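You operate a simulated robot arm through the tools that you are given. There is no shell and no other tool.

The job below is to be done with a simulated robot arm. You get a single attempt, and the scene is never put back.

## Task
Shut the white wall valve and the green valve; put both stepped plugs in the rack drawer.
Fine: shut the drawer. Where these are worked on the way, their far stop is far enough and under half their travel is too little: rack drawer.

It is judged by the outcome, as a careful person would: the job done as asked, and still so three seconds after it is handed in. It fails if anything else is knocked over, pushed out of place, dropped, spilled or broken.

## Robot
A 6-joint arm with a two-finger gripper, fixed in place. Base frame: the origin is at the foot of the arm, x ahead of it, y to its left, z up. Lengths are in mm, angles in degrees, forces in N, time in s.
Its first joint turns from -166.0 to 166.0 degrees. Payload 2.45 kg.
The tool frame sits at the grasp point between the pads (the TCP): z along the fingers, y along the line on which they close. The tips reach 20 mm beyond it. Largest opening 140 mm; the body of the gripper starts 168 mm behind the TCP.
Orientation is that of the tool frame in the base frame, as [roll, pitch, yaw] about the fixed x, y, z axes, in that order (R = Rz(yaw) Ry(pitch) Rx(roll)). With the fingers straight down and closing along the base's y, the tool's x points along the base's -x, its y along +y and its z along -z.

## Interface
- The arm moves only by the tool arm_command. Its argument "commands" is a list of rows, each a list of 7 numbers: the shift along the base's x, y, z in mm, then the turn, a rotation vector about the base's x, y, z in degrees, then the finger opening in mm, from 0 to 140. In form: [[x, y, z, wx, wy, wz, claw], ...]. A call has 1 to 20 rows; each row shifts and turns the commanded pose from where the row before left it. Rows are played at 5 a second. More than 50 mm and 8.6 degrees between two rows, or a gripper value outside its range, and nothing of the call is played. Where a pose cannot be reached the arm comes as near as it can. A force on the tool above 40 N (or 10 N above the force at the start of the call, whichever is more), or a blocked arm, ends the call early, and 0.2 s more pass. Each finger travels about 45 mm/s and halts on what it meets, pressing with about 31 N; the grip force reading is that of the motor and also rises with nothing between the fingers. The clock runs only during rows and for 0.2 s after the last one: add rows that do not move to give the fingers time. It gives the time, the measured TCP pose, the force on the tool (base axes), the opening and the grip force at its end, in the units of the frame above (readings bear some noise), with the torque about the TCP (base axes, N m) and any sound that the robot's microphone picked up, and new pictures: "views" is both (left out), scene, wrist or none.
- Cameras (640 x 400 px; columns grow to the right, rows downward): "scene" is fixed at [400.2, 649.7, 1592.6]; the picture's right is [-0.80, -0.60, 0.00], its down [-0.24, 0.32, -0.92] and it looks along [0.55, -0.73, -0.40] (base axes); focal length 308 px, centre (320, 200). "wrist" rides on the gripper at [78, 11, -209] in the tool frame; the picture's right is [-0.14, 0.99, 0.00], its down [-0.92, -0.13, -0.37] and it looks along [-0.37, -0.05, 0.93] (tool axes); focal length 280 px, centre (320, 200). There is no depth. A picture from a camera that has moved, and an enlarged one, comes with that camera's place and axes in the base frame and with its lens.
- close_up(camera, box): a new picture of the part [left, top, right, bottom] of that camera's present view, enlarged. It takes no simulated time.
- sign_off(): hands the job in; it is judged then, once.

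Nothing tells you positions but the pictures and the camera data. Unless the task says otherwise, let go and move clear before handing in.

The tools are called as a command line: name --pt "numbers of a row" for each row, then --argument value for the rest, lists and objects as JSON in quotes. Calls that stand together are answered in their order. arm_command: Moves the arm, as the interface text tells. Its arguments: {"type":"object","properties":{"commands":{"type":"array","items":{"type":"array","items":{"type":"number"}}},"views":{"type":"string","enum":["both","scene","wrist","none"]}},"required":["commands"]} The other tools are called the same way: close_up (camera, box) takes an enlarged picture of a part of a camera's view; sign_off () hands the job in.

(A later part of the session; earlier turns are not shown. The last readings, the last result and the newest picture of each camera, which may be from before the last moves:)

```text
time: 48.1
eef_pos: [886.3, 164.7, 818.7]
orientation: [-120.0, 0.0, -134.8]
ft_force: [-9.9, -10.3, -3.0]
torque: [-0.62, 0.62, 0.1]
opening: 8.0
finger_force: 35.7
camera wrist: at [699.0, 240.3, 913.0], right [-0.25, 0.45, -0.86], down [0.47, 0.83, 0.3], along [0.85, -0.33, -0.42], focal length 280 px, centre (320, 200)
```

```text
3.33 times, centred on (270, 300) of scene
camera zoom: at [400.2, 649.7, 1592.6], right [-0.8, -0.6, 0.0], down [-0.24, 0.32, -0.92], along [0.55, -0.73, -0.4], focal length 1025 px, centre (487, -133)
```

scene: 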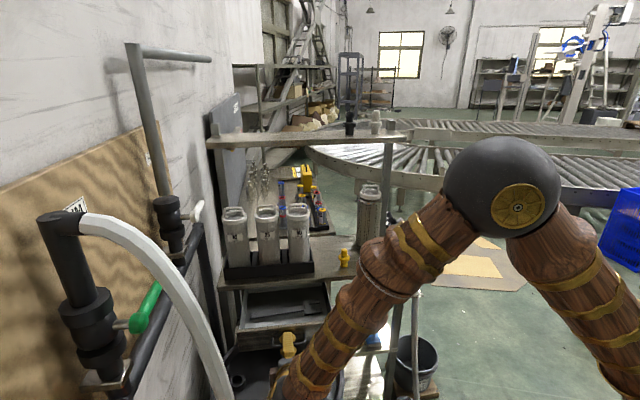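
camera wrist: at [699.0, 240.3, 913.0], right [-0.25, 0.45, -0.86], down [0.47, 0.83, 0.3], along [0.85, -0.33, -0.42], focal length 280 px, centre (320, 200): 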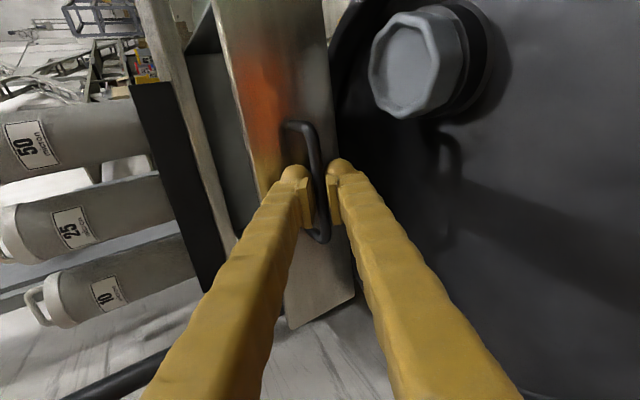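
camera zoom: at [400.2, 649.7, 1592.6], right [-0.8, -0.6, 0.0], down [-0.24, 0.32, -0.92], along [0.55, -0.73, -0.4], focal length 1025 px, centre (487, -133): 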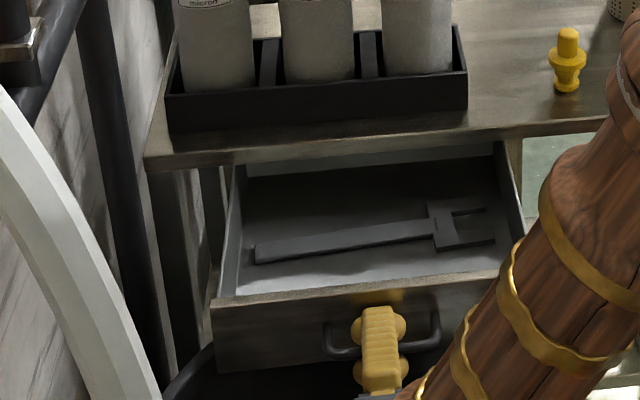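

The drawer is about 195 mm out, with its back panel coming into view and a bung wrench lying inside. I'll pull a little more to see whether that's the stop.

arm_command --pt "-4 4 0 0 0 0 3" --pt "-4 4 0 0 0 0 3" --pt "-4 4 0 0 0 0 3" --pt "0 0 0 0 0 0 3" --views "scene"

close_up --camera "scene" --box '[200, 240, 340, 360]'

```text
time: 48.6
eef_pos: [883.3, 167.5, 818.2]
orientation: [-119.8, 0.0, -134.8]
ft_force: [8.3, -2.3, -8.4]
torque: [-0.45, 0.46, 0.5]
opening: 7.8
finger_force: 35.6
stopped in row 2: the force on the tool passed its limit at 49 N (the readings are from after the stop); the commanded pose is now the measured one
```

scene: 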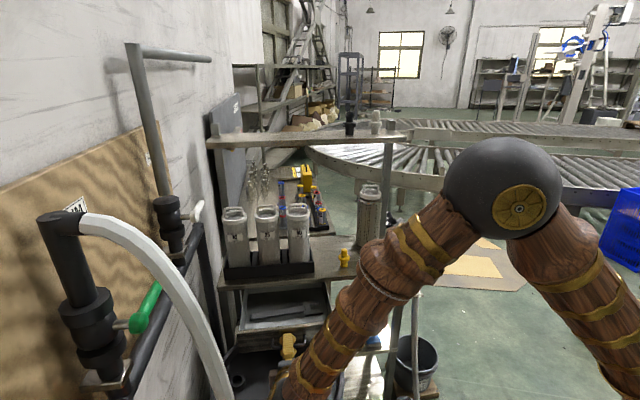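

```text
3.33 times, centred on (270, 300) of scene
camera zoom: at [400.2, 649.7, 1592.6], right [-0.8, -0.6, 0.0], down [-0.24, 0.32, -0.92], along [0.55, -0.73, -0.4], focal length 1025 px, centre (487, -133)
```

zoom: 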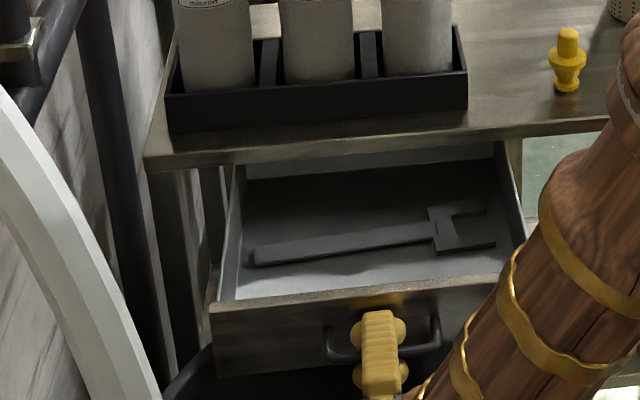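

The force limit at about 199 mm of pull marks the far stop, so the drawer is fully open. I'll release the bar, back off a short way (staying clear of the hose behind), and lift.

arm_command --pt "0 0 0 0 0 0 15" --pt "0 0 0 0 0 0 32" --pt "0 0 0 0 0 0 32" --pt "-6.1 6.1 5 0 0 0 32" --pt "-6.1 6.1 5 0 0 0 32" --pt "-6.1 6.1 5 0 0 0 32" --pt "-6.1 6.1 5 0 0 0 32" --pt "0 0 0 0 0 0 32"

close_up --camera "wrist" --box '[200, 60, 440, 220]'

```text
time: 50.4
eef_pos: [858.5, 193.2, 837.3]
orientation: [-119.8, 0.1, -134.9]
ft_force: [0.0, -0.5, 0.2]
torque: [-0.01, -0.02, -0.01]
opening: 32.4
finger_force: 0.1
camera wrist: at [671.0, 268.6, 932.6], right [-0.25, 0.45, -0.86], down [0.47, 0.83, 0.3], along [0.85, -0.33, -0.42], focal length 280 px, centre (320, 200)
```

scene: 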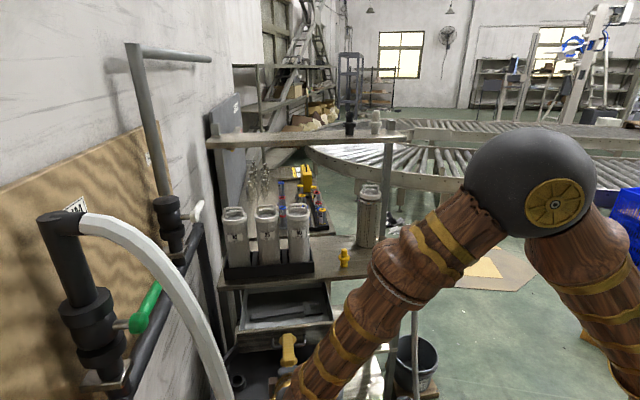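
wrist: 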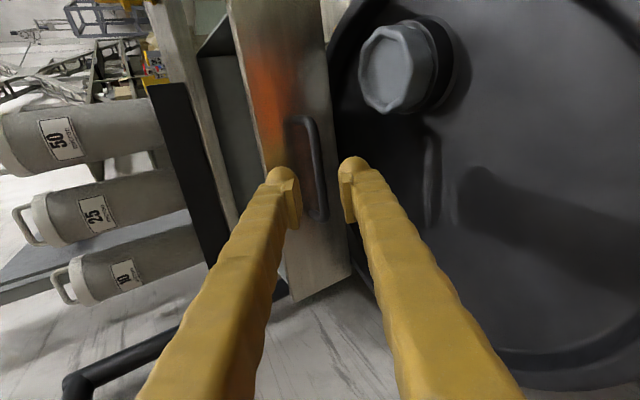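

```text
2.50 times, centred on (320, 140) of wrist
camera zoom: at [671.0, 268.6, 932.6], right [-0.25, 0.45, -0.86], down [0.47, 0.83, 0.3], along [0.85, -0.33, -0.42], focal length 701 px, centre (320, 350)
```

zoom: 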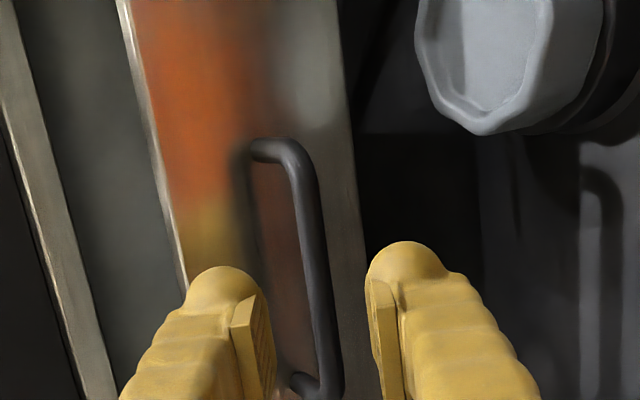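

The drawer stays open. I'll lift straight up, return to tool-down, and turn so the fingers close along the bench edge, ready for the yellow plug.

arm_command --pt "0 0 35 5.66 5.66 0 40" --pt "0 0 35 5.66 5.66 0 40" --pt "0 0 35 5.66 5.66 0 40" --pt "0 0 35 5.66 5.66 0 60" --pt "-7.6 -33 26 5.66 5.66 0 80" --pt "-7.6 -33 26 5.66 5.66 0 80" --pt "-7.6 -33 26 5.66 5.66 0 80" --pt "-7.6 -33 26 2.83 2.83 0 80" --pt "-7.6 -33 26 0 0 0 80" --pt "-2 -9.7 0 0 0 -8.2 80" --pt "-2 -9.7 0 0 0 -8.2 80" --pt "-2 -9.7 0 0 0 -8.2 80" --pt "-2 -9.7 0 0 0 -8.2 80" --pt "-2 -9.7 0 0 0 -8.2 80" --pt "-2 -9.7 0 0 0 -8.2 80" --pt "-2 -9.7 0 0 0 -8.2 80" --pt "-2 -9.7 0 0 0 -8.2 80" --pt "-2 -9.7 0 0 0 -8.2 80" --pt "-2 -9.7 0 0 0 -8.2 80" --pt "-2 -9.7 0 0 0 -8 80"

```text
time: 54.6
eef_pos: [797.9, -79.8, 1108.1]
orientation: [-180.0, 0.3, 134.9]
ft_force: [0.4, 0.4, 0.2]
torque: [0.0, -0.02, 0.02]
opening: 80.0
finger_force: 0.1
camera wrist: at [750.4, -16.5, 1316.6], right [0.8, 0.6, 0.0], down [0.56, -0.74, 0.37], along [0.22, -0.3, -0.93], focal length 280 px, centre (320, 200)
```

scene: 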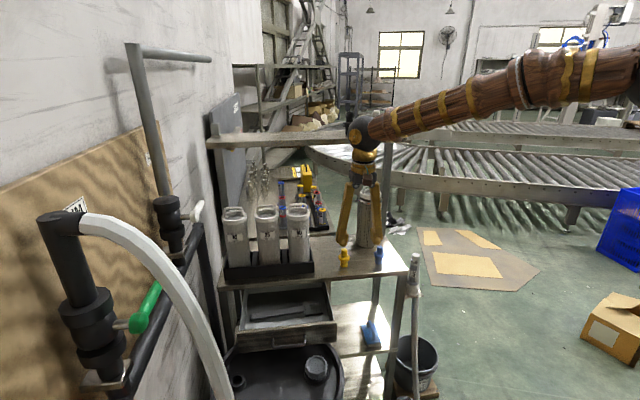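
wrist: 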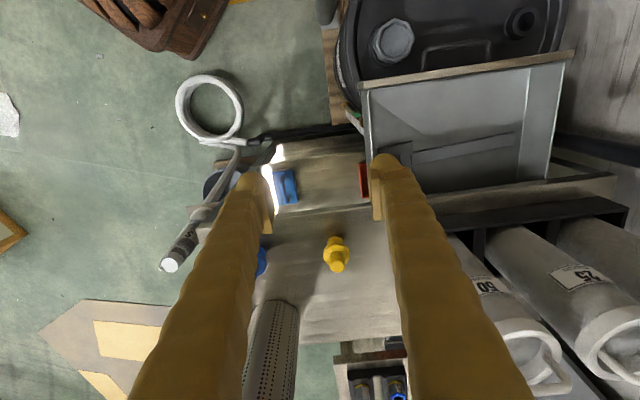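

Now I have a clear overhead view of the open drawer and the yellow plug. I'll zoom in to measure the drawer interior and the plug.

close_up --camera "wrist" --box '[340, 30, 600, 230]'

close_up --camera "wrist" --box '[240, 180, 400, 300]'

close_up --camera "scene" --box '[200, 240, 420, 400]'

```text
2.00 times, centred on (470, 130) of wrist
camera zoom: at [750.4, -16.5, 1316.6], right [0.8, 0.6, 0.0], down [0.56, -0.74, 0.37], along [0.22, -0.3, -0.93], focal length 561 px, centre (20, 340)
```

zoom: 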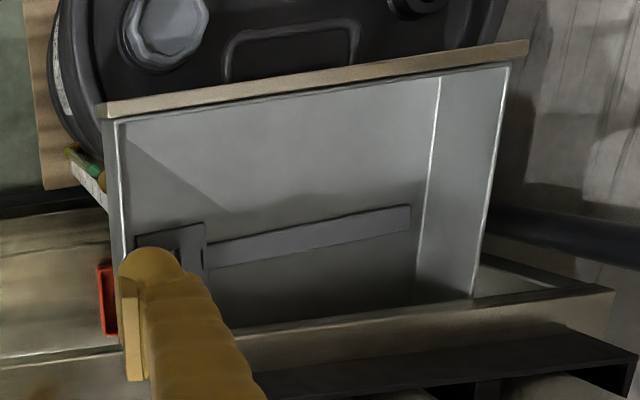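

```text
3.33 times, centred on (320, 240) of wrist
camera zoom: at [750.4, -16.5, 1316.6], right [0.8, 0.6, 0.0], down [0.56, -0.74, 0.37], along [0.22, -0.3, -0.93], focal length 935 px, centre (320, 67)
```

zoom: 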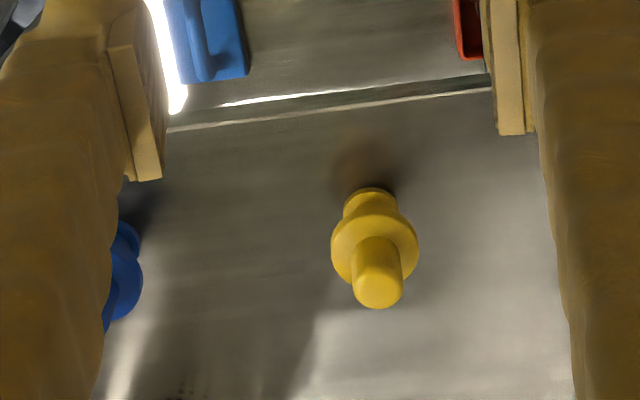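

```text
2.50 times, centred on (310, 320) of scene
camera zoom: at [400.2, 649.7, 1592.6], right [-0.8, -0.6, 0.0], down [-0.24, 0.32, -0.92], along [0.55, -0.73, -0.4], focal length 769 px, centre (345, -100)
```

zoom: 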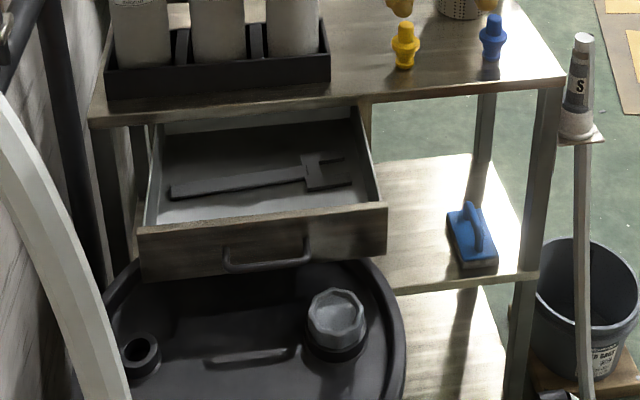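

Measurements: drawer interior spans a=560 to 655 (clear of the wrench) and b=594 to 888 (b being position along the bench towards the wall), with the floor near z=774. It's only about 70 mm deep, so the 78 mm plugs must lie down. I'll grasp each plug with the tool nearly horizontal, so that it ends up lying once the tool points down. Tilting now.

arm_command --pt "2.8 -2.8 -15 -5.3 -5.3 0 80" --pt "2.8 -2.8 -15 -5.3 -5.3 0 80" --pt "2.8 -2.8 -15 -5.3 -5.3 0 80" --pt "2.8 -2.8 -15 -5.3 -5.3 0 80" --pt "2.8 -2.8 -15 -5.3 -5.3 0 80" --pt "2.8 -2.8 -15 -5.3 -5.3 0 80" --pt "2.8 -2.8 -15 -5.3 -5.3 0 80" --pt "2.8 -2.8 -15 -5.3 -5.3 0 80" --pt "2.8 -2.8 -15 -5.3 -5.3 0 80" --pt "2.8 -2.8 -15 -5.3 -5.3 0 80" --pt "0 0 0 0 0 0 80"

```text
time: 57.0
eef_pos: [827.1, -106.5, 958.1]
orientation: [-179.9, 75.2, 135.0]
ft_force: [-0.6, -0.6, -0.2]
torque: [0.01, -0.02, -0.01]
opening: 80.0
finger_force: 0.0
camera wrist: at [677.6, 57.9, 935.7], right [0.73, 0.68, 0.13], down [-0.18, 0.0, 0.98], along [0.67, -0.74, 0.12], focal length 280 px, centre (320, 200)
```

scene: 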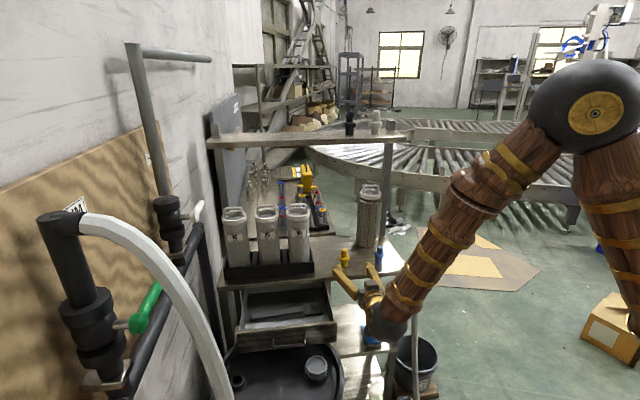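
wrist: 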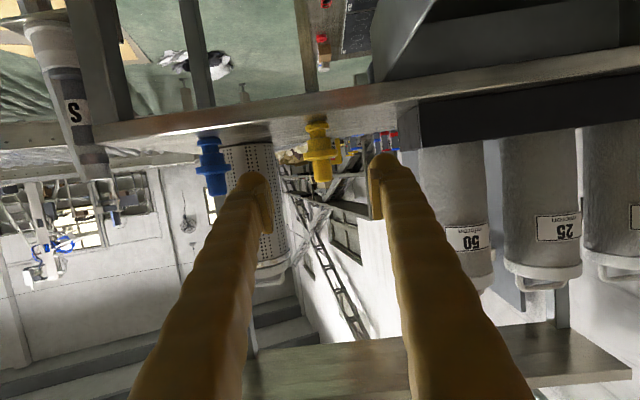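

The view is upside-down but the yellow plug is centred between the fingers. I'll zoom in for its profile and alignment.

close_up --camera "wrist" --box '[260, 100, 400, 200]'

```text
4.00 times, centred on (330, 150) of wrist
camera zoom: at [677.6, 57.9, 935.7], right [0.73, 0.68, 0.13], down [-0.18, 0.0, 0.98], along [0.67, -0.74, 0.12], focal length 1122 px, centre (280, 400)
```

zoom: 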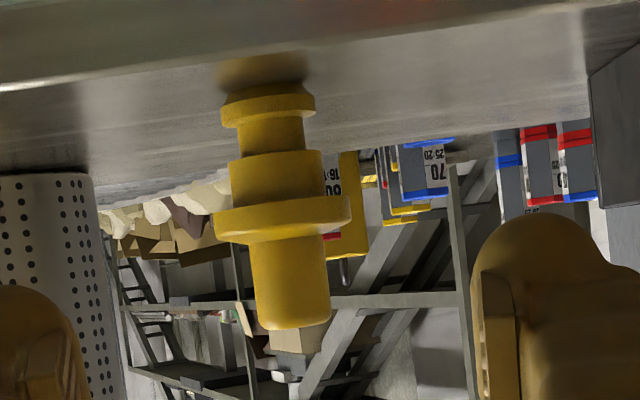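

Combining this with the overhead view, the yellow plug's axis is at about a=801, b=510. Its top is at z≈955, the flange at z≈918–929 and the bench at about 880. The fingers are on line with the flange, so I'll advance most of the way and check.

arm_command --pt "10.25 -10.25 -3.8 0 0 0 80" --pt "10.25 -10.25 -3.8 0 0 0 80" --pt "10.25 -10.25 -3.8 0 0 0 80" --pt "10.25 -10.25 -3.8 0 0 0 80" --pt "10.25 -10.25 -3.8 0 0 0 80" --pt "10.25 -10.25 -3.8 0 0 0 80" --pt "10.25 -10.25 -3.8 0 0 0 80" --pt "0 0 0 0 0 0 80"

close_up --camera "wrist" --box '[220, 80, 420, 220]'

close_up --camera "scene" --box '[280, 200, 440, 320]'

```text
time: 58.8
eef_pos: [898.4, -178.0, 931.0]
orientation: [-179.8, 75.1, 135.2]
ft_force: [0.8, -0.3, -0.4]
torque: [0.02, -0.02, 0.0]
opening: 79.7
finger_force: 0.0
camera wrist: at [749.6, -13.8, 909.5], right [0.73, 0.68, 0.13], down [-0.17, 0.0, 0.98], along [0.67, -0.74, 0.11], focal length 280 px, centre (320, 200)
```

scene: 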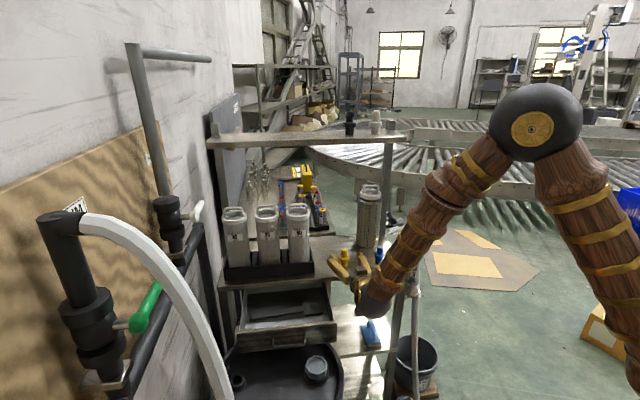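
wrist: 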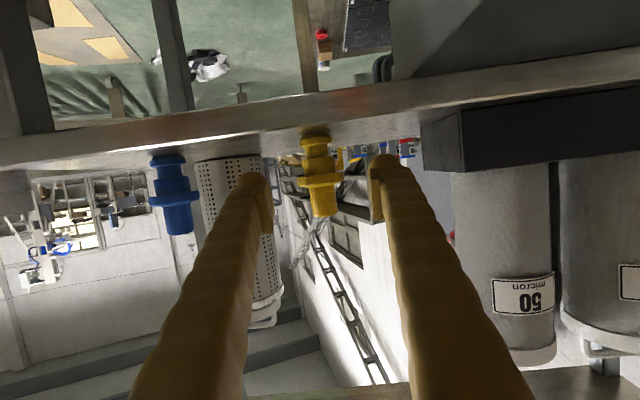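

```text
2.86 times, centred on (320, 150) of wrist
camera zoom: at [749.6, -13.8, 909.5], right [0.73, 0.68, 0.13], down [-0.17, 0.0, 0.98], along [0.67, -0.74, 0.11], focal length 801 px, centre (320, 343)
```

zoom: 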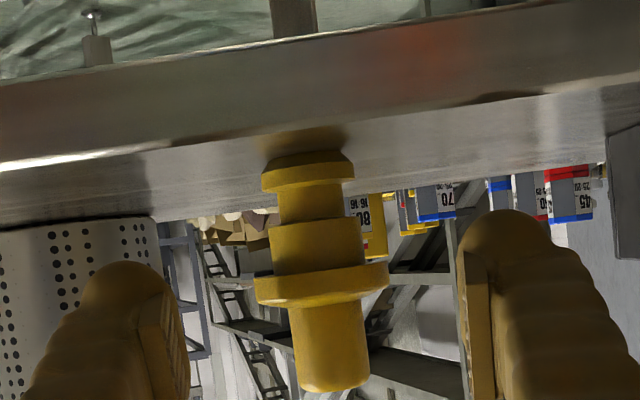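

```text
3.33 times, centred on (360, 260) of scene
camera zoom: at [400.2, 649.7, 1592.6], right [-0.8, -0.6, 0.0], down [-0.24, 0.32, -0.92], along [0.55, -0.73, -0.4], focal length 1025 px, centre (187, 0)
```

zoom: 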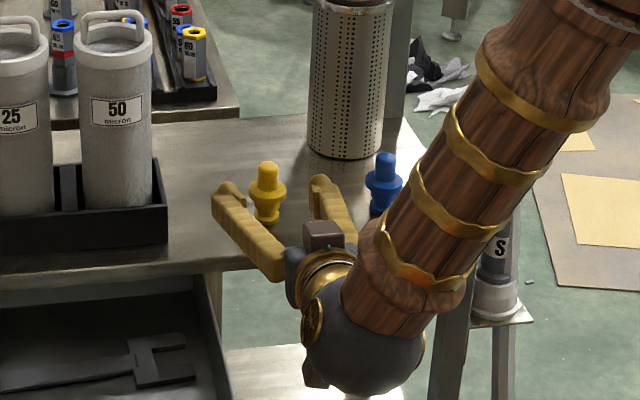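

Alignment holds. I'll move the last 42 mm and close on the flange.

arm_command --pt "9.9 -9.9 -3 0 0 0 80" --pt "9.9 -9.9 -3 0 0 0 80" --pt "9.9 -9.9 -3 0 0 0 80" --pt "0 0 0 0 0 0 80" --views "wrist"

close_up --camera "wrist" --box '[220, 100, 420, 240]'

close_up --camera "scene" --box '[300, 220, 420, 300]'

```text
time: 59.8
eef_pos: [928.2, -208.2, 921.8]
orientation: [-179.8, 75.1, 135.1]
ft_force: [-0.2, 0.8, -0.7]
torque: [0.01, 0.01, 0.01]
opening: 79.9
finger_force: 0.1
camera wrist: at [778.8, -43.6, 900.4], right [0.73, 0.68, 0.13], down [-0.17, 0.0, 0.98], along [0.67, -0.74, 0.11], focal length 280 px, centre (320, 200)
```

wrist: 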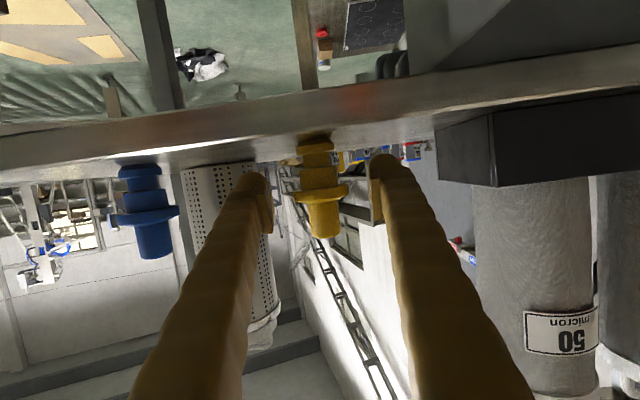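

```text
2.86 times, centred on (320, 170) of wrist
camera zoom: at [778.8, -43.6, 900.4], right [0.73, 0.68, 0.13], down [-0.17, 0.0, 0.98], along [0.67, -0.74, 0.11], focal length 801 px, centre (320, 286)
```

zoom: 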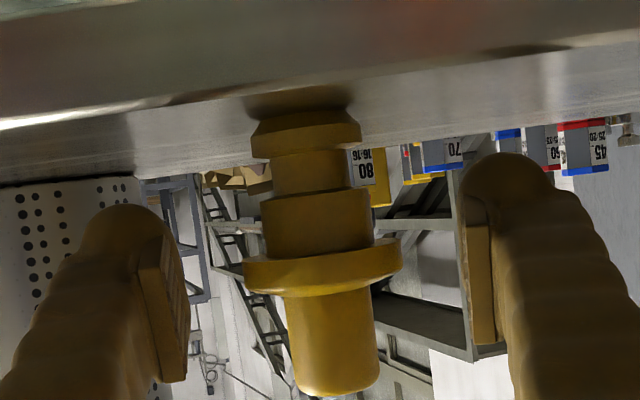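

```text
5.00 times, centred on (360, 260) of scene
camera zoom: at [400.2, 649.7, 1592.6], right [-0.8, -0.6, 0.0], down [-0.24, 0.32, -0.92], along [0.55, -0.73, -0.4], focal length 1538 px, centre (120, -100)
```

zoom: 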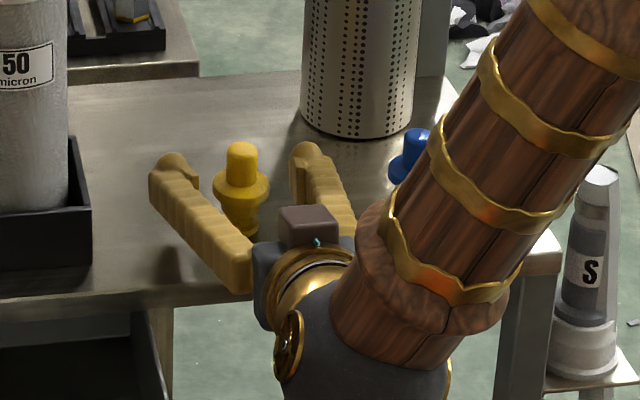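

The flange sits exactly at the grasp point. Closing now.

arm_command --pt "0 0 0 0 0 0 60" --pt "0 0 0 0 0 0 50" --pt "0 0 0 0 0 0 40" --pt "0 0 0 0 0 0 30" --pt "0 0 0 0 0 0 30" --pt "0 0 0 0 0 0 30" --views "wrist"

close_up --camera "wrist" --box '[220, 100, 420, 240]'

```text
time: 61.2
eef_pos: [928.6, -208.7, 922.8]
orientation: [-179.8, 75.1, 135.3]
ft_force: [0.5, 0.0, -0.5]
torque: [-0.03, 0.0, -0.01]
opening: 40.4
finger_force: 30.8
camera wrist: at [778.7, -43.6, 900.5], right [0.73, 0.68, 0.13], down [-0.17, 0.0, 0.98], along [0.67, -0.74, 0.11], focal length 280 px, centre (320, 200)
```

wrist: 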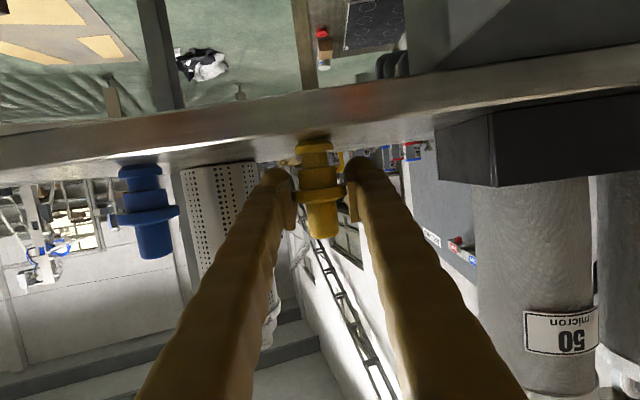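

```text
2.86 times, centred on (320, 170) of wrist
camera zoom: at [778.7, -43.6, 900.5], right [0.73, 0.68, 0.13], down [-0.17, 0.0, 0.98], along [0.67, -0.74, 0.11], focal length 801 px, centre (320, 286)
```

zoom: 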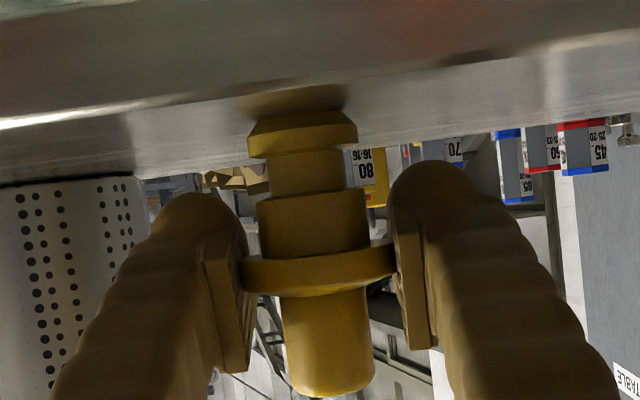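

The plug is gripped (40 mm flange, 31 N). I'll lift it clear, retreat from the bench, and rotate to tool-down over the open drawer so the plug comes out lying.

arm_command --pt "0 0 12 0 0 0 30" --pt "0 0 20 0 0 0 30" --pt "0 0 22 0 0 0 30" --pt "0 0 22 0 0 0 30" --pt "-19.8 19.8 3 5.3 5.3 0 30" --pt "-19.8 19.8 3 5.3 5.3 0 30" --pt "-19.8 19.8 3 5.3 5.3 0 30" --pt "-19.8 19.8 3 5.3 5.3 0 30" --pt "-19.8 19.8 3 5.3 5.3 0 30" --pt "-19.8 19.8 3 5.3 5.3 0 30" --pt "21.2 21.2 0 5.3 5.3 0 30" --pt "21.2 21.2 0 5.3 5.3 0 30" --pt "21.2 21.2 0 5.3 5.3 0 30" --pt "21.2 21.2 0 5.3 5.3 0 30" --pt "0 0 0 0 0 0 30"

close_up --camera "wrist" --box '[220, 100, 420, 240]'

```text
time: 64.4
eef_pos: [894.3, -5.1, 1018.3]
orientation: [180.0, 0.0, 135.0]
ft_force: [0.3, 0.7, -0.8]
torque: [0.02, 0.04, 0.01]
opening: 40.3
finger_force: 31.3
camera wrist: at [846.2, 58.6, 1225.6], right [0.8, 0.6, 0.0], down [0.56, -0.74, 0.37], along [0.22, -0.3, -0.93], focal length 280 px, centre (320, 200)
```

scene: 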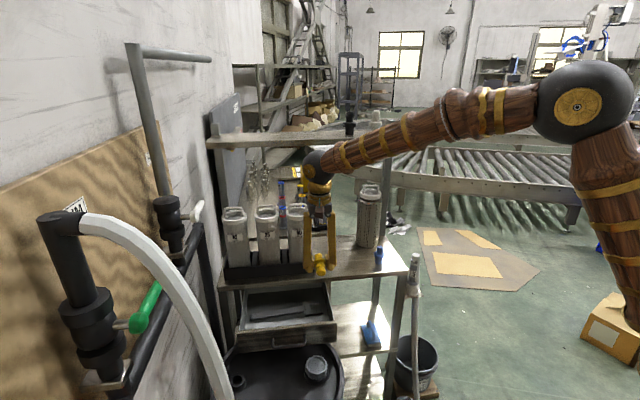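
wrist: 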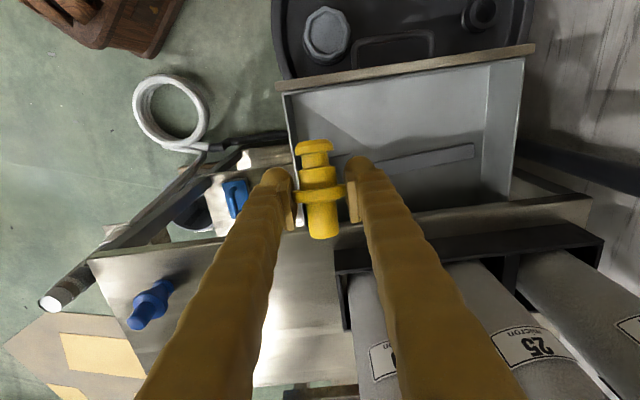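

```text
2.86 times, centred on (320, 170) of wrist
camera zoom: at [846.2, 58.6, 1225.6], right [0.8, 0.6, 0.0], down [0.56, -0.74, 0.37], along [0.22, -0.3, -0.93], focal length 801 px, centre (320, 286)
```

zoom: 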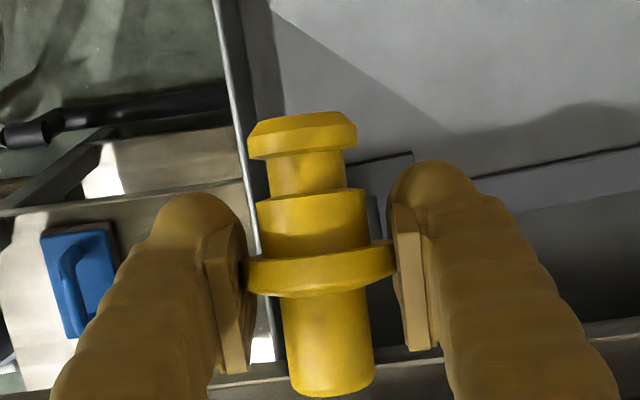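

The plug is held securely in the lying attitude. I'll zoom on the drawer to fix the placing spot and floor height.

close_up --camera "wrist" --box '[270, 30, 550, 220]'

close_up --camera "scene" --box '[220, 240, 360, 360]'

```text
2.11 times, centred on (410, 125) of wrist
camera zoom: at [846.2, 58.6, 1225.6], right [0.8, 0.6, 0.0], down [0.56, -0.74, 0.37], along [0.22, -0.3, -0.93], focal length 590 px, centre (130, 358)
```

zoom: 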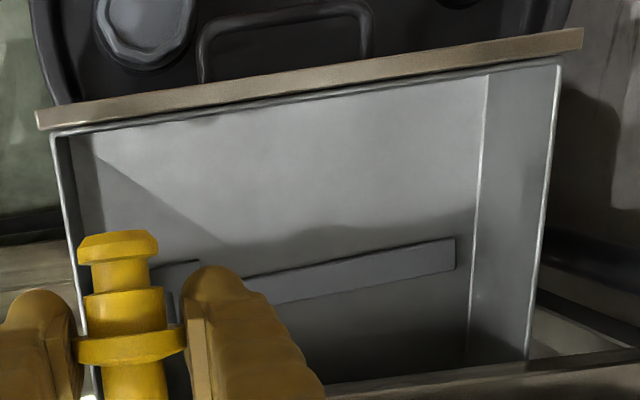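

```text
3.33 times, centred on (290, 300) of scene
camera zoom: at [400.2, 649.7, 1592.6], right [-0.8, -0.6, 0.0], down [-0.24, 0.32, -0.92], along [0.55, -0.73, -0.4], focal length 1025 px, centre (420, -133)
```

zoom: 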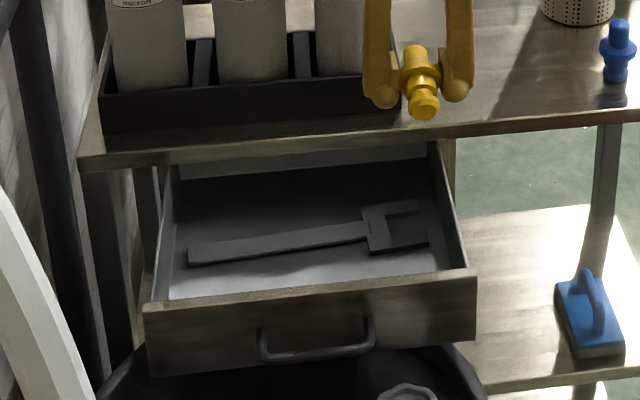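

The drawer top edge is at z≈842 and the floor at about 769; the clear area is in front of the wrench. I'll carry the plug above a=625, b=735 and lower it into the drawer.

arm_command --pt "13.4 16.5 -20 0 0 0 30" --pt "13.4 16.5 -20 0 0 0 30" --pt "13.4 16.5 -20 0 0 0 30" --pt "13.4 16.5 -20 0 0 0 30" --pt "13.4 16.5 -20 0 0 0 30" --pt "0 0 -18 0 0 0 30" --pt "0 0 -18 0 0 0 30" --pt "0 0 0 0 0 0 30"

close_up --camera "scene" --box '[220, 200, 380, 360]'

close_up --camera "wrist" --box '[180, 60, 460, 260]'

```text
time: 66.2
eef_pos: [960.1, 78.3, 881.5]
orientation: [180.0, 0.2, 134.9]
ft_force: [0.5, 0.2, -1.0]
torque: [0.02, -0.03, 0.01]
opening: 40.2
finger_force: 30.8
camera wrist: at [913.2, 142.0, 1089.8], right [0.8, 0.6, 0.0], down [0.56, -0.74, 0.37], along [0.22, -0.3, -0.93], focal length 280 px, centre (320, 200)
```

scene: 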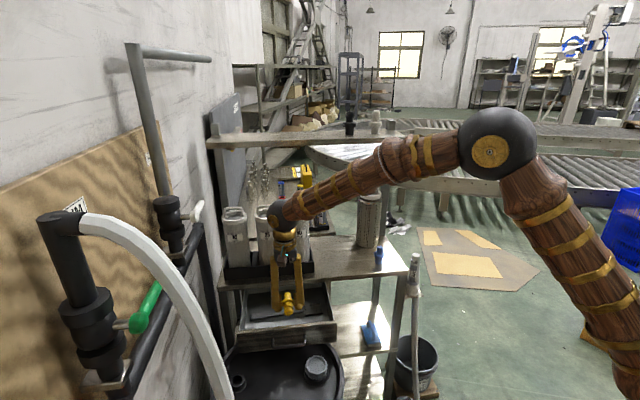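
wrist: 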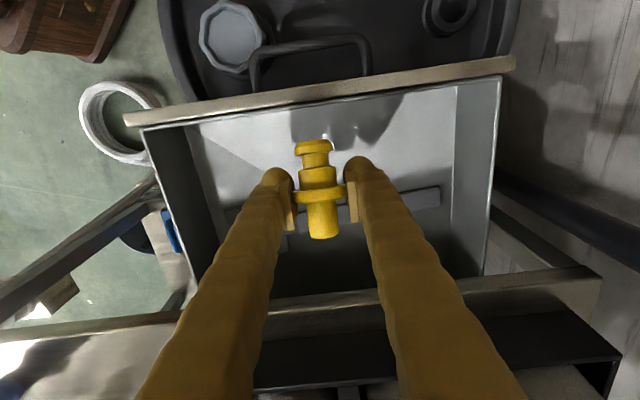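

```text
2.50 times, centred on (300, 280) of scene
camera zoom: at [400.2, 649.7, 1592.6], right [-0.8, -0.6, 0.0], down [-0.24, 0.32, -0.92], along [0.55, -0.73, -0.4], focal length 769 px, centre (370, 0)
```

zoom: 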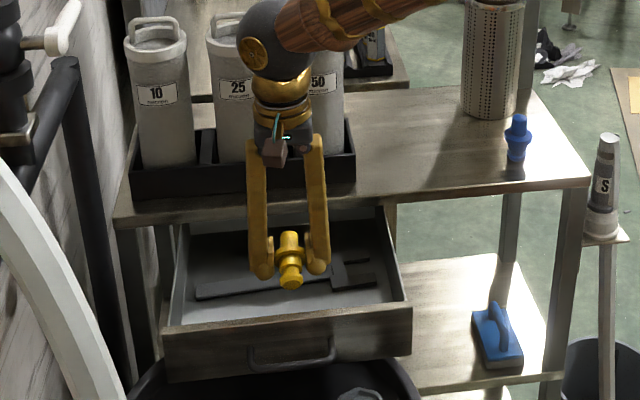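

```text
2.00 times, centred on (320, 160) of wrist
camera zoom: at [913.2, 142.0, 1089.8], right [0.8, 0.6, 0.0], down [0.56, -0.74, 0.37], along [0.22, -0.3, -0.93], focal length 561 px, centre (320, 280)
```

zoom: 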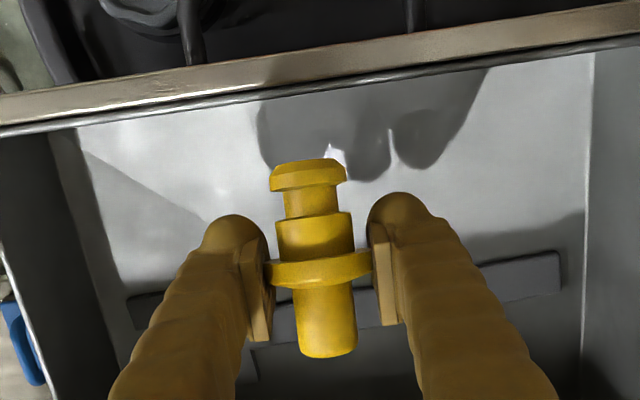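

The plug is over the clear part of the drawer. I'll lower it most of the way.

arm_command --pt "0 0 -14 0 0 0 30" --pt "0 0 -14 0 0 0 30" --pt "0 0 -14 0 0 0 30" --pt "0 0 -14 0 0 0 30" --pt "0 0 -10 0 0 0 30" --pt "0 0 0 0 0 0 30"

close_up --camera "scene" --box '[230, 250, 350, 350]'

close_up --camera "wrist" --box '[180, 60, 460, 260]'

```text
time: 67.6
eef_pos: [960.7, 78.5, 814.0]
orientation: [180.0, 0.2, 135.0]
ft_force: [-0.3, -0.4, 0.1]
torque: [-0.02, 0.02, -0.02]
opening: 40.0
finger_force: 30.9
camera wrist: at [913.0, 141.2, 1022.7], right [0.8, 0.6, 0.0], down [0.56, -0.74, 0.37], along [0.22, -0.3, -0.93], focal length 280 px, centre (320, 200)
```

scene: 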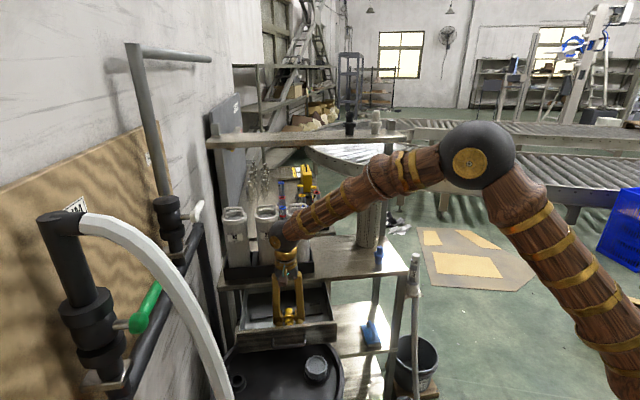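
wrist: 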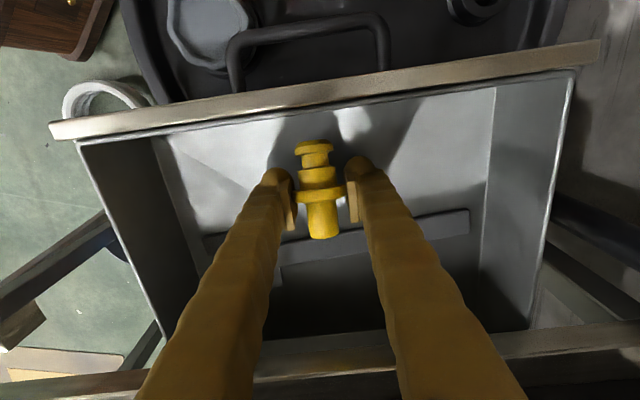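

```text
4.00 times, centred on (290, 300) of scene
camera zoom: at [400.2, 649.7, 1592.6], right [-0.8, -0.6, 0.0], down [-0.24, 0.32, -0.92], along [0.55, -0.73, -0.4], focal length 1230 px, centre (440, -200)
```

zoom: 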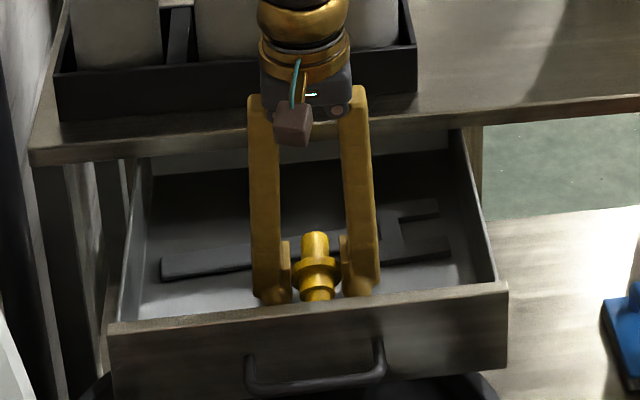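

```text
2.00 times, centred on (320, 160) of wrist
camera zoom: at [913.0, 141.2, 1022.7], right [0.8, 0.6, 0.0], down [0.56, -0.74, 0.37], along [0.22, -0.3, -0.93], focal length 561 px, centre (320, 280)
```

zoom: 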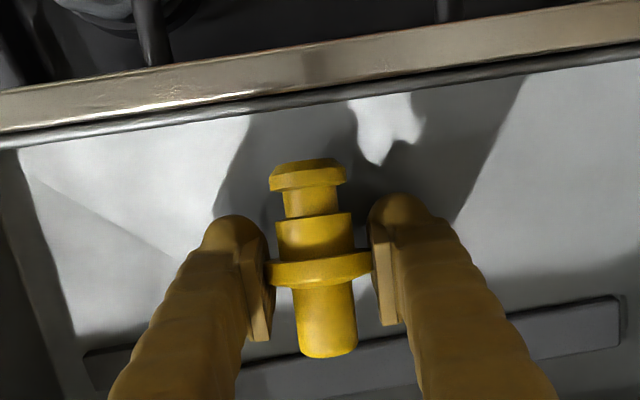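

There is room in front of the wrench. I'll lower gently until the plug touches the floor.

arm_command --pt "0 0 -4 0 0 0 30" --pt "0 0 -4 0 0 0 30" --pt "0 0 -4 0 0 0 30" --pt "0 0 -2 0 0 0 30" --pt "0 0 0 0 0 0 30" --views "none"

```text
time: 68.8
eef_pos: [962.0, 78.3, 800.8]
orientation: [-179.9, 0.3, 135.0]
ft_force: [0.8, 0.6, 0.2]
torque: [-0.03, -0.03, 0.0]
opening: 40.3
finger_force: 30.5
```

arm_command --pt "0 0 -2 0 0 0 30" --pt "0 0 -2 0 0 0 30" --pt "0 0 -2 0 0 0 30" --pt "0 0 0 0 0 0 30" --views "none"

```text
time: 69.6
eef_pos: [961.6, 77.3, 800.4]
orientation: [180.0, 0.3, 135.0]
ft_force: [-1.2, -1.4, 5.4]
torque: [0.05, 0.2, 0.07]
opening: 40.2
finger_force: 30.6
stopped in row 3: the force on the tool passed its limit at 45 N (the readings are from after the stop); the commanded pose is now the measured one
```

Contact was felt at z≈800, consistent with the plug's base on the drawer floor. I'll take a quick look before releasing.

close_up --camera "scene" --box '[230, 250, 350, 350]'

close_up --camera "wrist" --box '[180, 60, 460, 260]'

```text
4.00 times, centred on (290, 300) of scene
camera zoom: at [400.2, 649.7, 1592.6], right [-0.8, -0.6, 0.0], down [-0.24, 0.32, -0.92], along [0.55, -0.73, -0.4], focal length 1230 px, centre (440, -200)
```

zoom: 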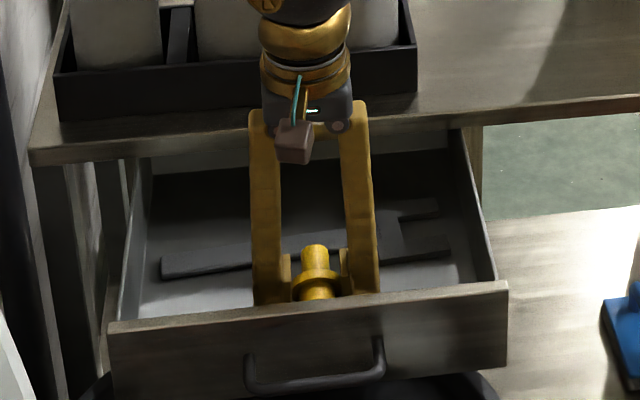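

```text
2.00 times, centred on (320, 160) of wrist
camera zoom: at [913.2, 140.7, 1007.3], right [0.8, 0.6, 0.0], down [0.56, -0.74, 0.37], along [0.23, -0.3, -0.93], focal length 561 px, centre (320, 280)
```

zoom: 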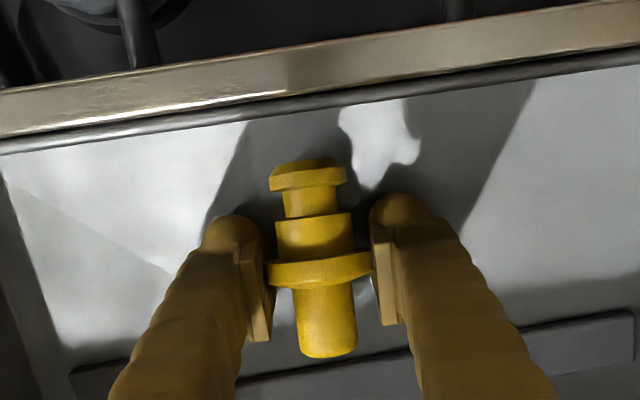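

The plug rests on the floor lying down, with a clear gap around it. I'll open slowly and lift straight up.

arm_command --pt "0 0 0 0 0 0 42" --pt "0 0 0 0 0 0 46" --pt "0 0 0 0 0 0 52" --pt "0 0 0 0 0 0 60" --pt "0 0 0 0 0 0 60" --pt "0 0 15 0 0 0 60" --pt "0 0 25 0 0 0 60" --pt "0 0 30 0 0 0 60" --pt "0 0 35 0 0 0 60" --pt "0 0 35 0 0 0 60" --pt "0 0 0 0 0 0 60"

close_up --camera "wrist" --box '[180, 60, 460, 260]'

close_up --camera "scene" --box '[230, 250, 350, 350]'

```text
time: 72.0
eef_pos: [962.1, 77.0, 937.7]
orientation: [180.0, 0.3, 135.1]
ft_force: [-0.2, 0.5, -0.4]
torque: [0.03, 0.01, -0.01]
opening: 60.1
finger_force: 0.1
camera wrist: at [912.7, 140.6, 1146.5], right [0.8, 0.6, 0.0], down [0.56, -0.74, 0.37], along [0.23, -0.3, -0.93], focal length 280 px, centre (320, 200)
```

scene: 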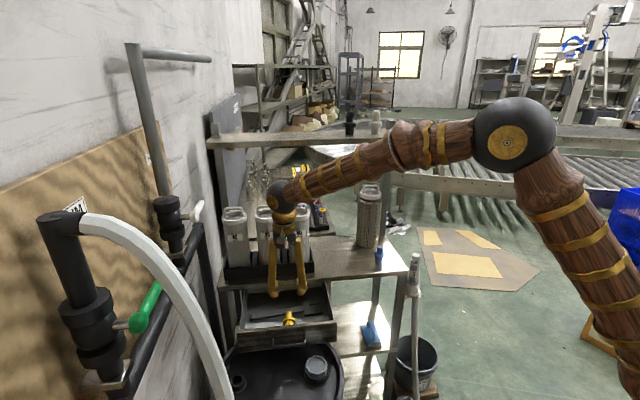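
wrist: 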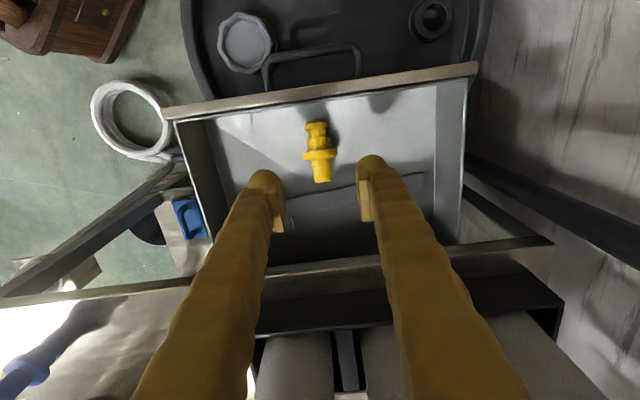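

```text
2.00 times, centred on (320, 160) of wrist
camera zoom: at [912.7, 140.6, 1146.5], right [0.8, 0.6, 0.0], down [0.56, -0.74, 0.37], along [0.23, -0.3, -0.93], focal length 561 px, centre (320, 280)
```

zoom: 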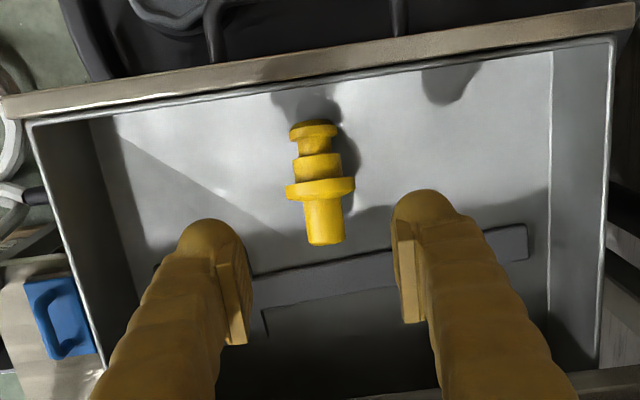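

```text
4.00 times, centred on (290, 300) of scene
camera zoom: at [400.2, 649.7, 1592.6], right [-0.8, -0.6, 0.0], down [-0.24, 0.32, -0.92], along [0.55, -0.73, -0.4], focal length 1230 px, centre (440, -200)
```

zoom: 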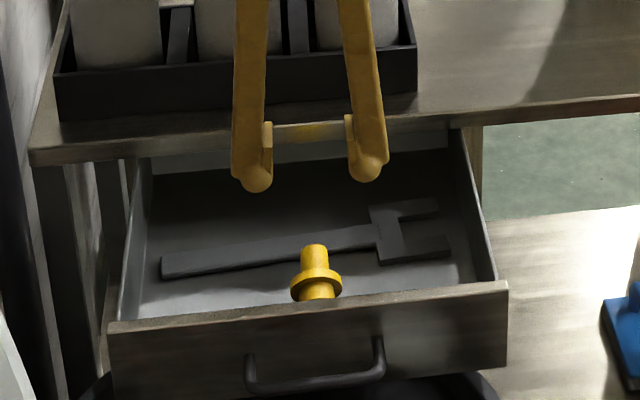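

The yellow plug lies in the drawer and the wrench is undisturbed. Now I'll go for the blue plug with the same approach.

arm_command --pt "0 0 35 0 0 0 80" --pt "0 0 35 0 0 0 80" --pt "-24.5 -27.3 3 0 0 0 80" --pt "-24.5 -27.3 3 0 0 0 80" --pt "-24.5 -27.3 3 0 0 0 80" --pt "-24.5 -27.3 3 0 0 0 80" --pt "-24.5 -27.3 3 0 0 0 80" --pt "-24.5 -27.3 3 0 0 0 80" --pt "-24.5 -27.3 3 0 0 0 80" --pt "-24.5 -27.3 3 0 0 0 80" --pt "-24.5 -27.3 3 0 0 0 80" --pt "-24.5 -27.3 3 0 0 0 80" --pt "0 0 0 0 0 0 80"

close_up --camera "wrist" --box '[220, 120, 420, 320]'

```text
time: 74.8
eef_pos: [715.4, -196.8, 1038.4]
orientation: [179.9, 0.3, 135.1]
ft_force: [-0.5, -0.1, -0.7]
torque: [-0.07, -0.02, -0.01]
opening: 80.0
finger_force: 0.1
camera wrist: at [667.3, -132.4, 1246.6], right [0.8, 0.6, 0.0], down [0.56, -0.74, 0.37], along [0.23, -0.3, -0.93], focal length 280 px, centre (320, 200)
```

scene: 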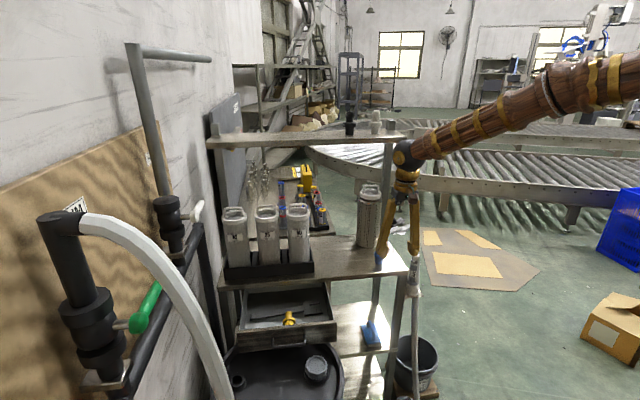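
wrist: 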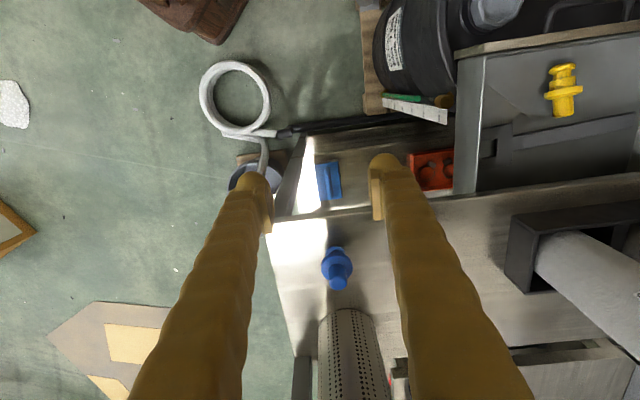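

```text
2.00 times, centred on (320, 220) of wrist
camera zoom: at [667.3, -132.4, 1246.6], right [0.8, 0.6, 0.0], down [0.56, -0.74, 0.37], along [0.23, -0.3, -0.93], focal length 561 px, centre (320, 160)
```

zoom: 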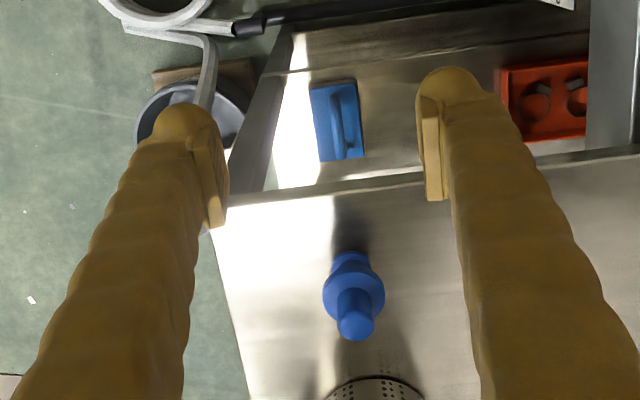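

The blue plug is at about a=801, b=369. The hose gun marked "S" stands further out at the bench corner (b≈235), so I'll use a narrower opening to stay clear of it, then tilt for the near-horizontal grasp.

arm_command --pt "1.2 -0.9 -8 -5.3 -5.3 0 66" --pt "1.2 -0.9 -8 -5.3 -5.3 0 66" --pt "1.2 -0.9 -8 -5.3 -5.3 0 66" --pt "1.2 -0.9 -8 -5.3 -5.3 0 66" --pt "1.2 -0.9 -8 -5.3 -5.3 0 66" --pt "1.2 -0.9 -8 -5.3 -5.3 0 66" --pt "1.2 -0.9 -8 -5.3 -5.3 0 66" --pt "1.2 -0.9 -8 -5.3 -5.3 0 66" --pt "1.2 -0.9 -8 -5.3 -5.3 0 66" --pt "1.2 -0.9 -8 -5.3 -5.3 0 66" --pt "0 0 0 0 0 0 66"

close_up --camera "wrist" --box '[200, 60, 440, 220]'

```text
time: 77.2
eef_pos: [728.5, -204.9, 959.3]
orientation: [179.9, 75.3, 135.0]
ft_force: [0.2, 0.0, -0.4]
torque: [-0.04, -0.01, 0.05]
opening: 65.9
finger_force: 0.0
camera wrist: at [579.4, -40.2, 935.5], right [0.72, 0.68, 0.13], down [-0.18, 0.0, 0.98], along [0.67, -0.74, 0.12], focal length 280 px, centre (320, 200)
```

scene: 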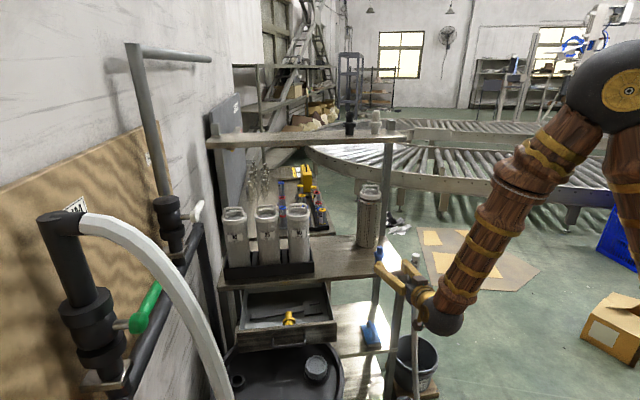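
wrist: 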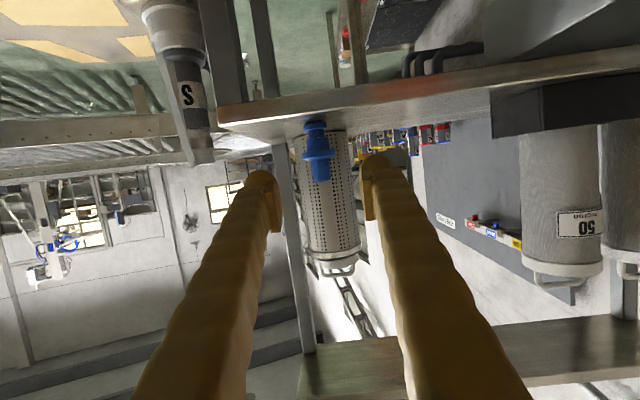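

```text
2.50 times, centred on (320, 140) of wrist
camera zoom: at [579.4, -40.2, 935.5], right [0.72, 0.68, 0.13], down [-0.18, 0.0, 0.98], along [0.67, -0.74, 0.12], focal length 701 px, centre (320, 350)
```

zoom: 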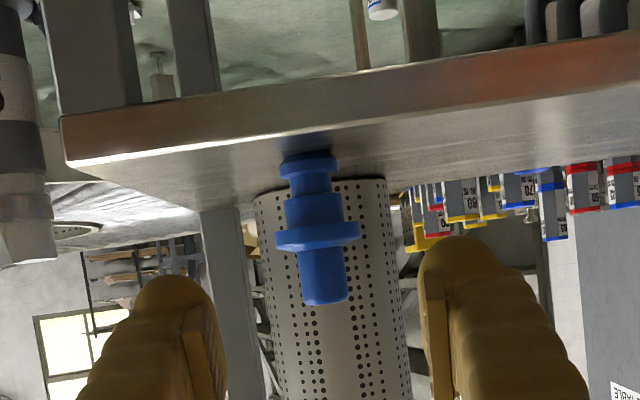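

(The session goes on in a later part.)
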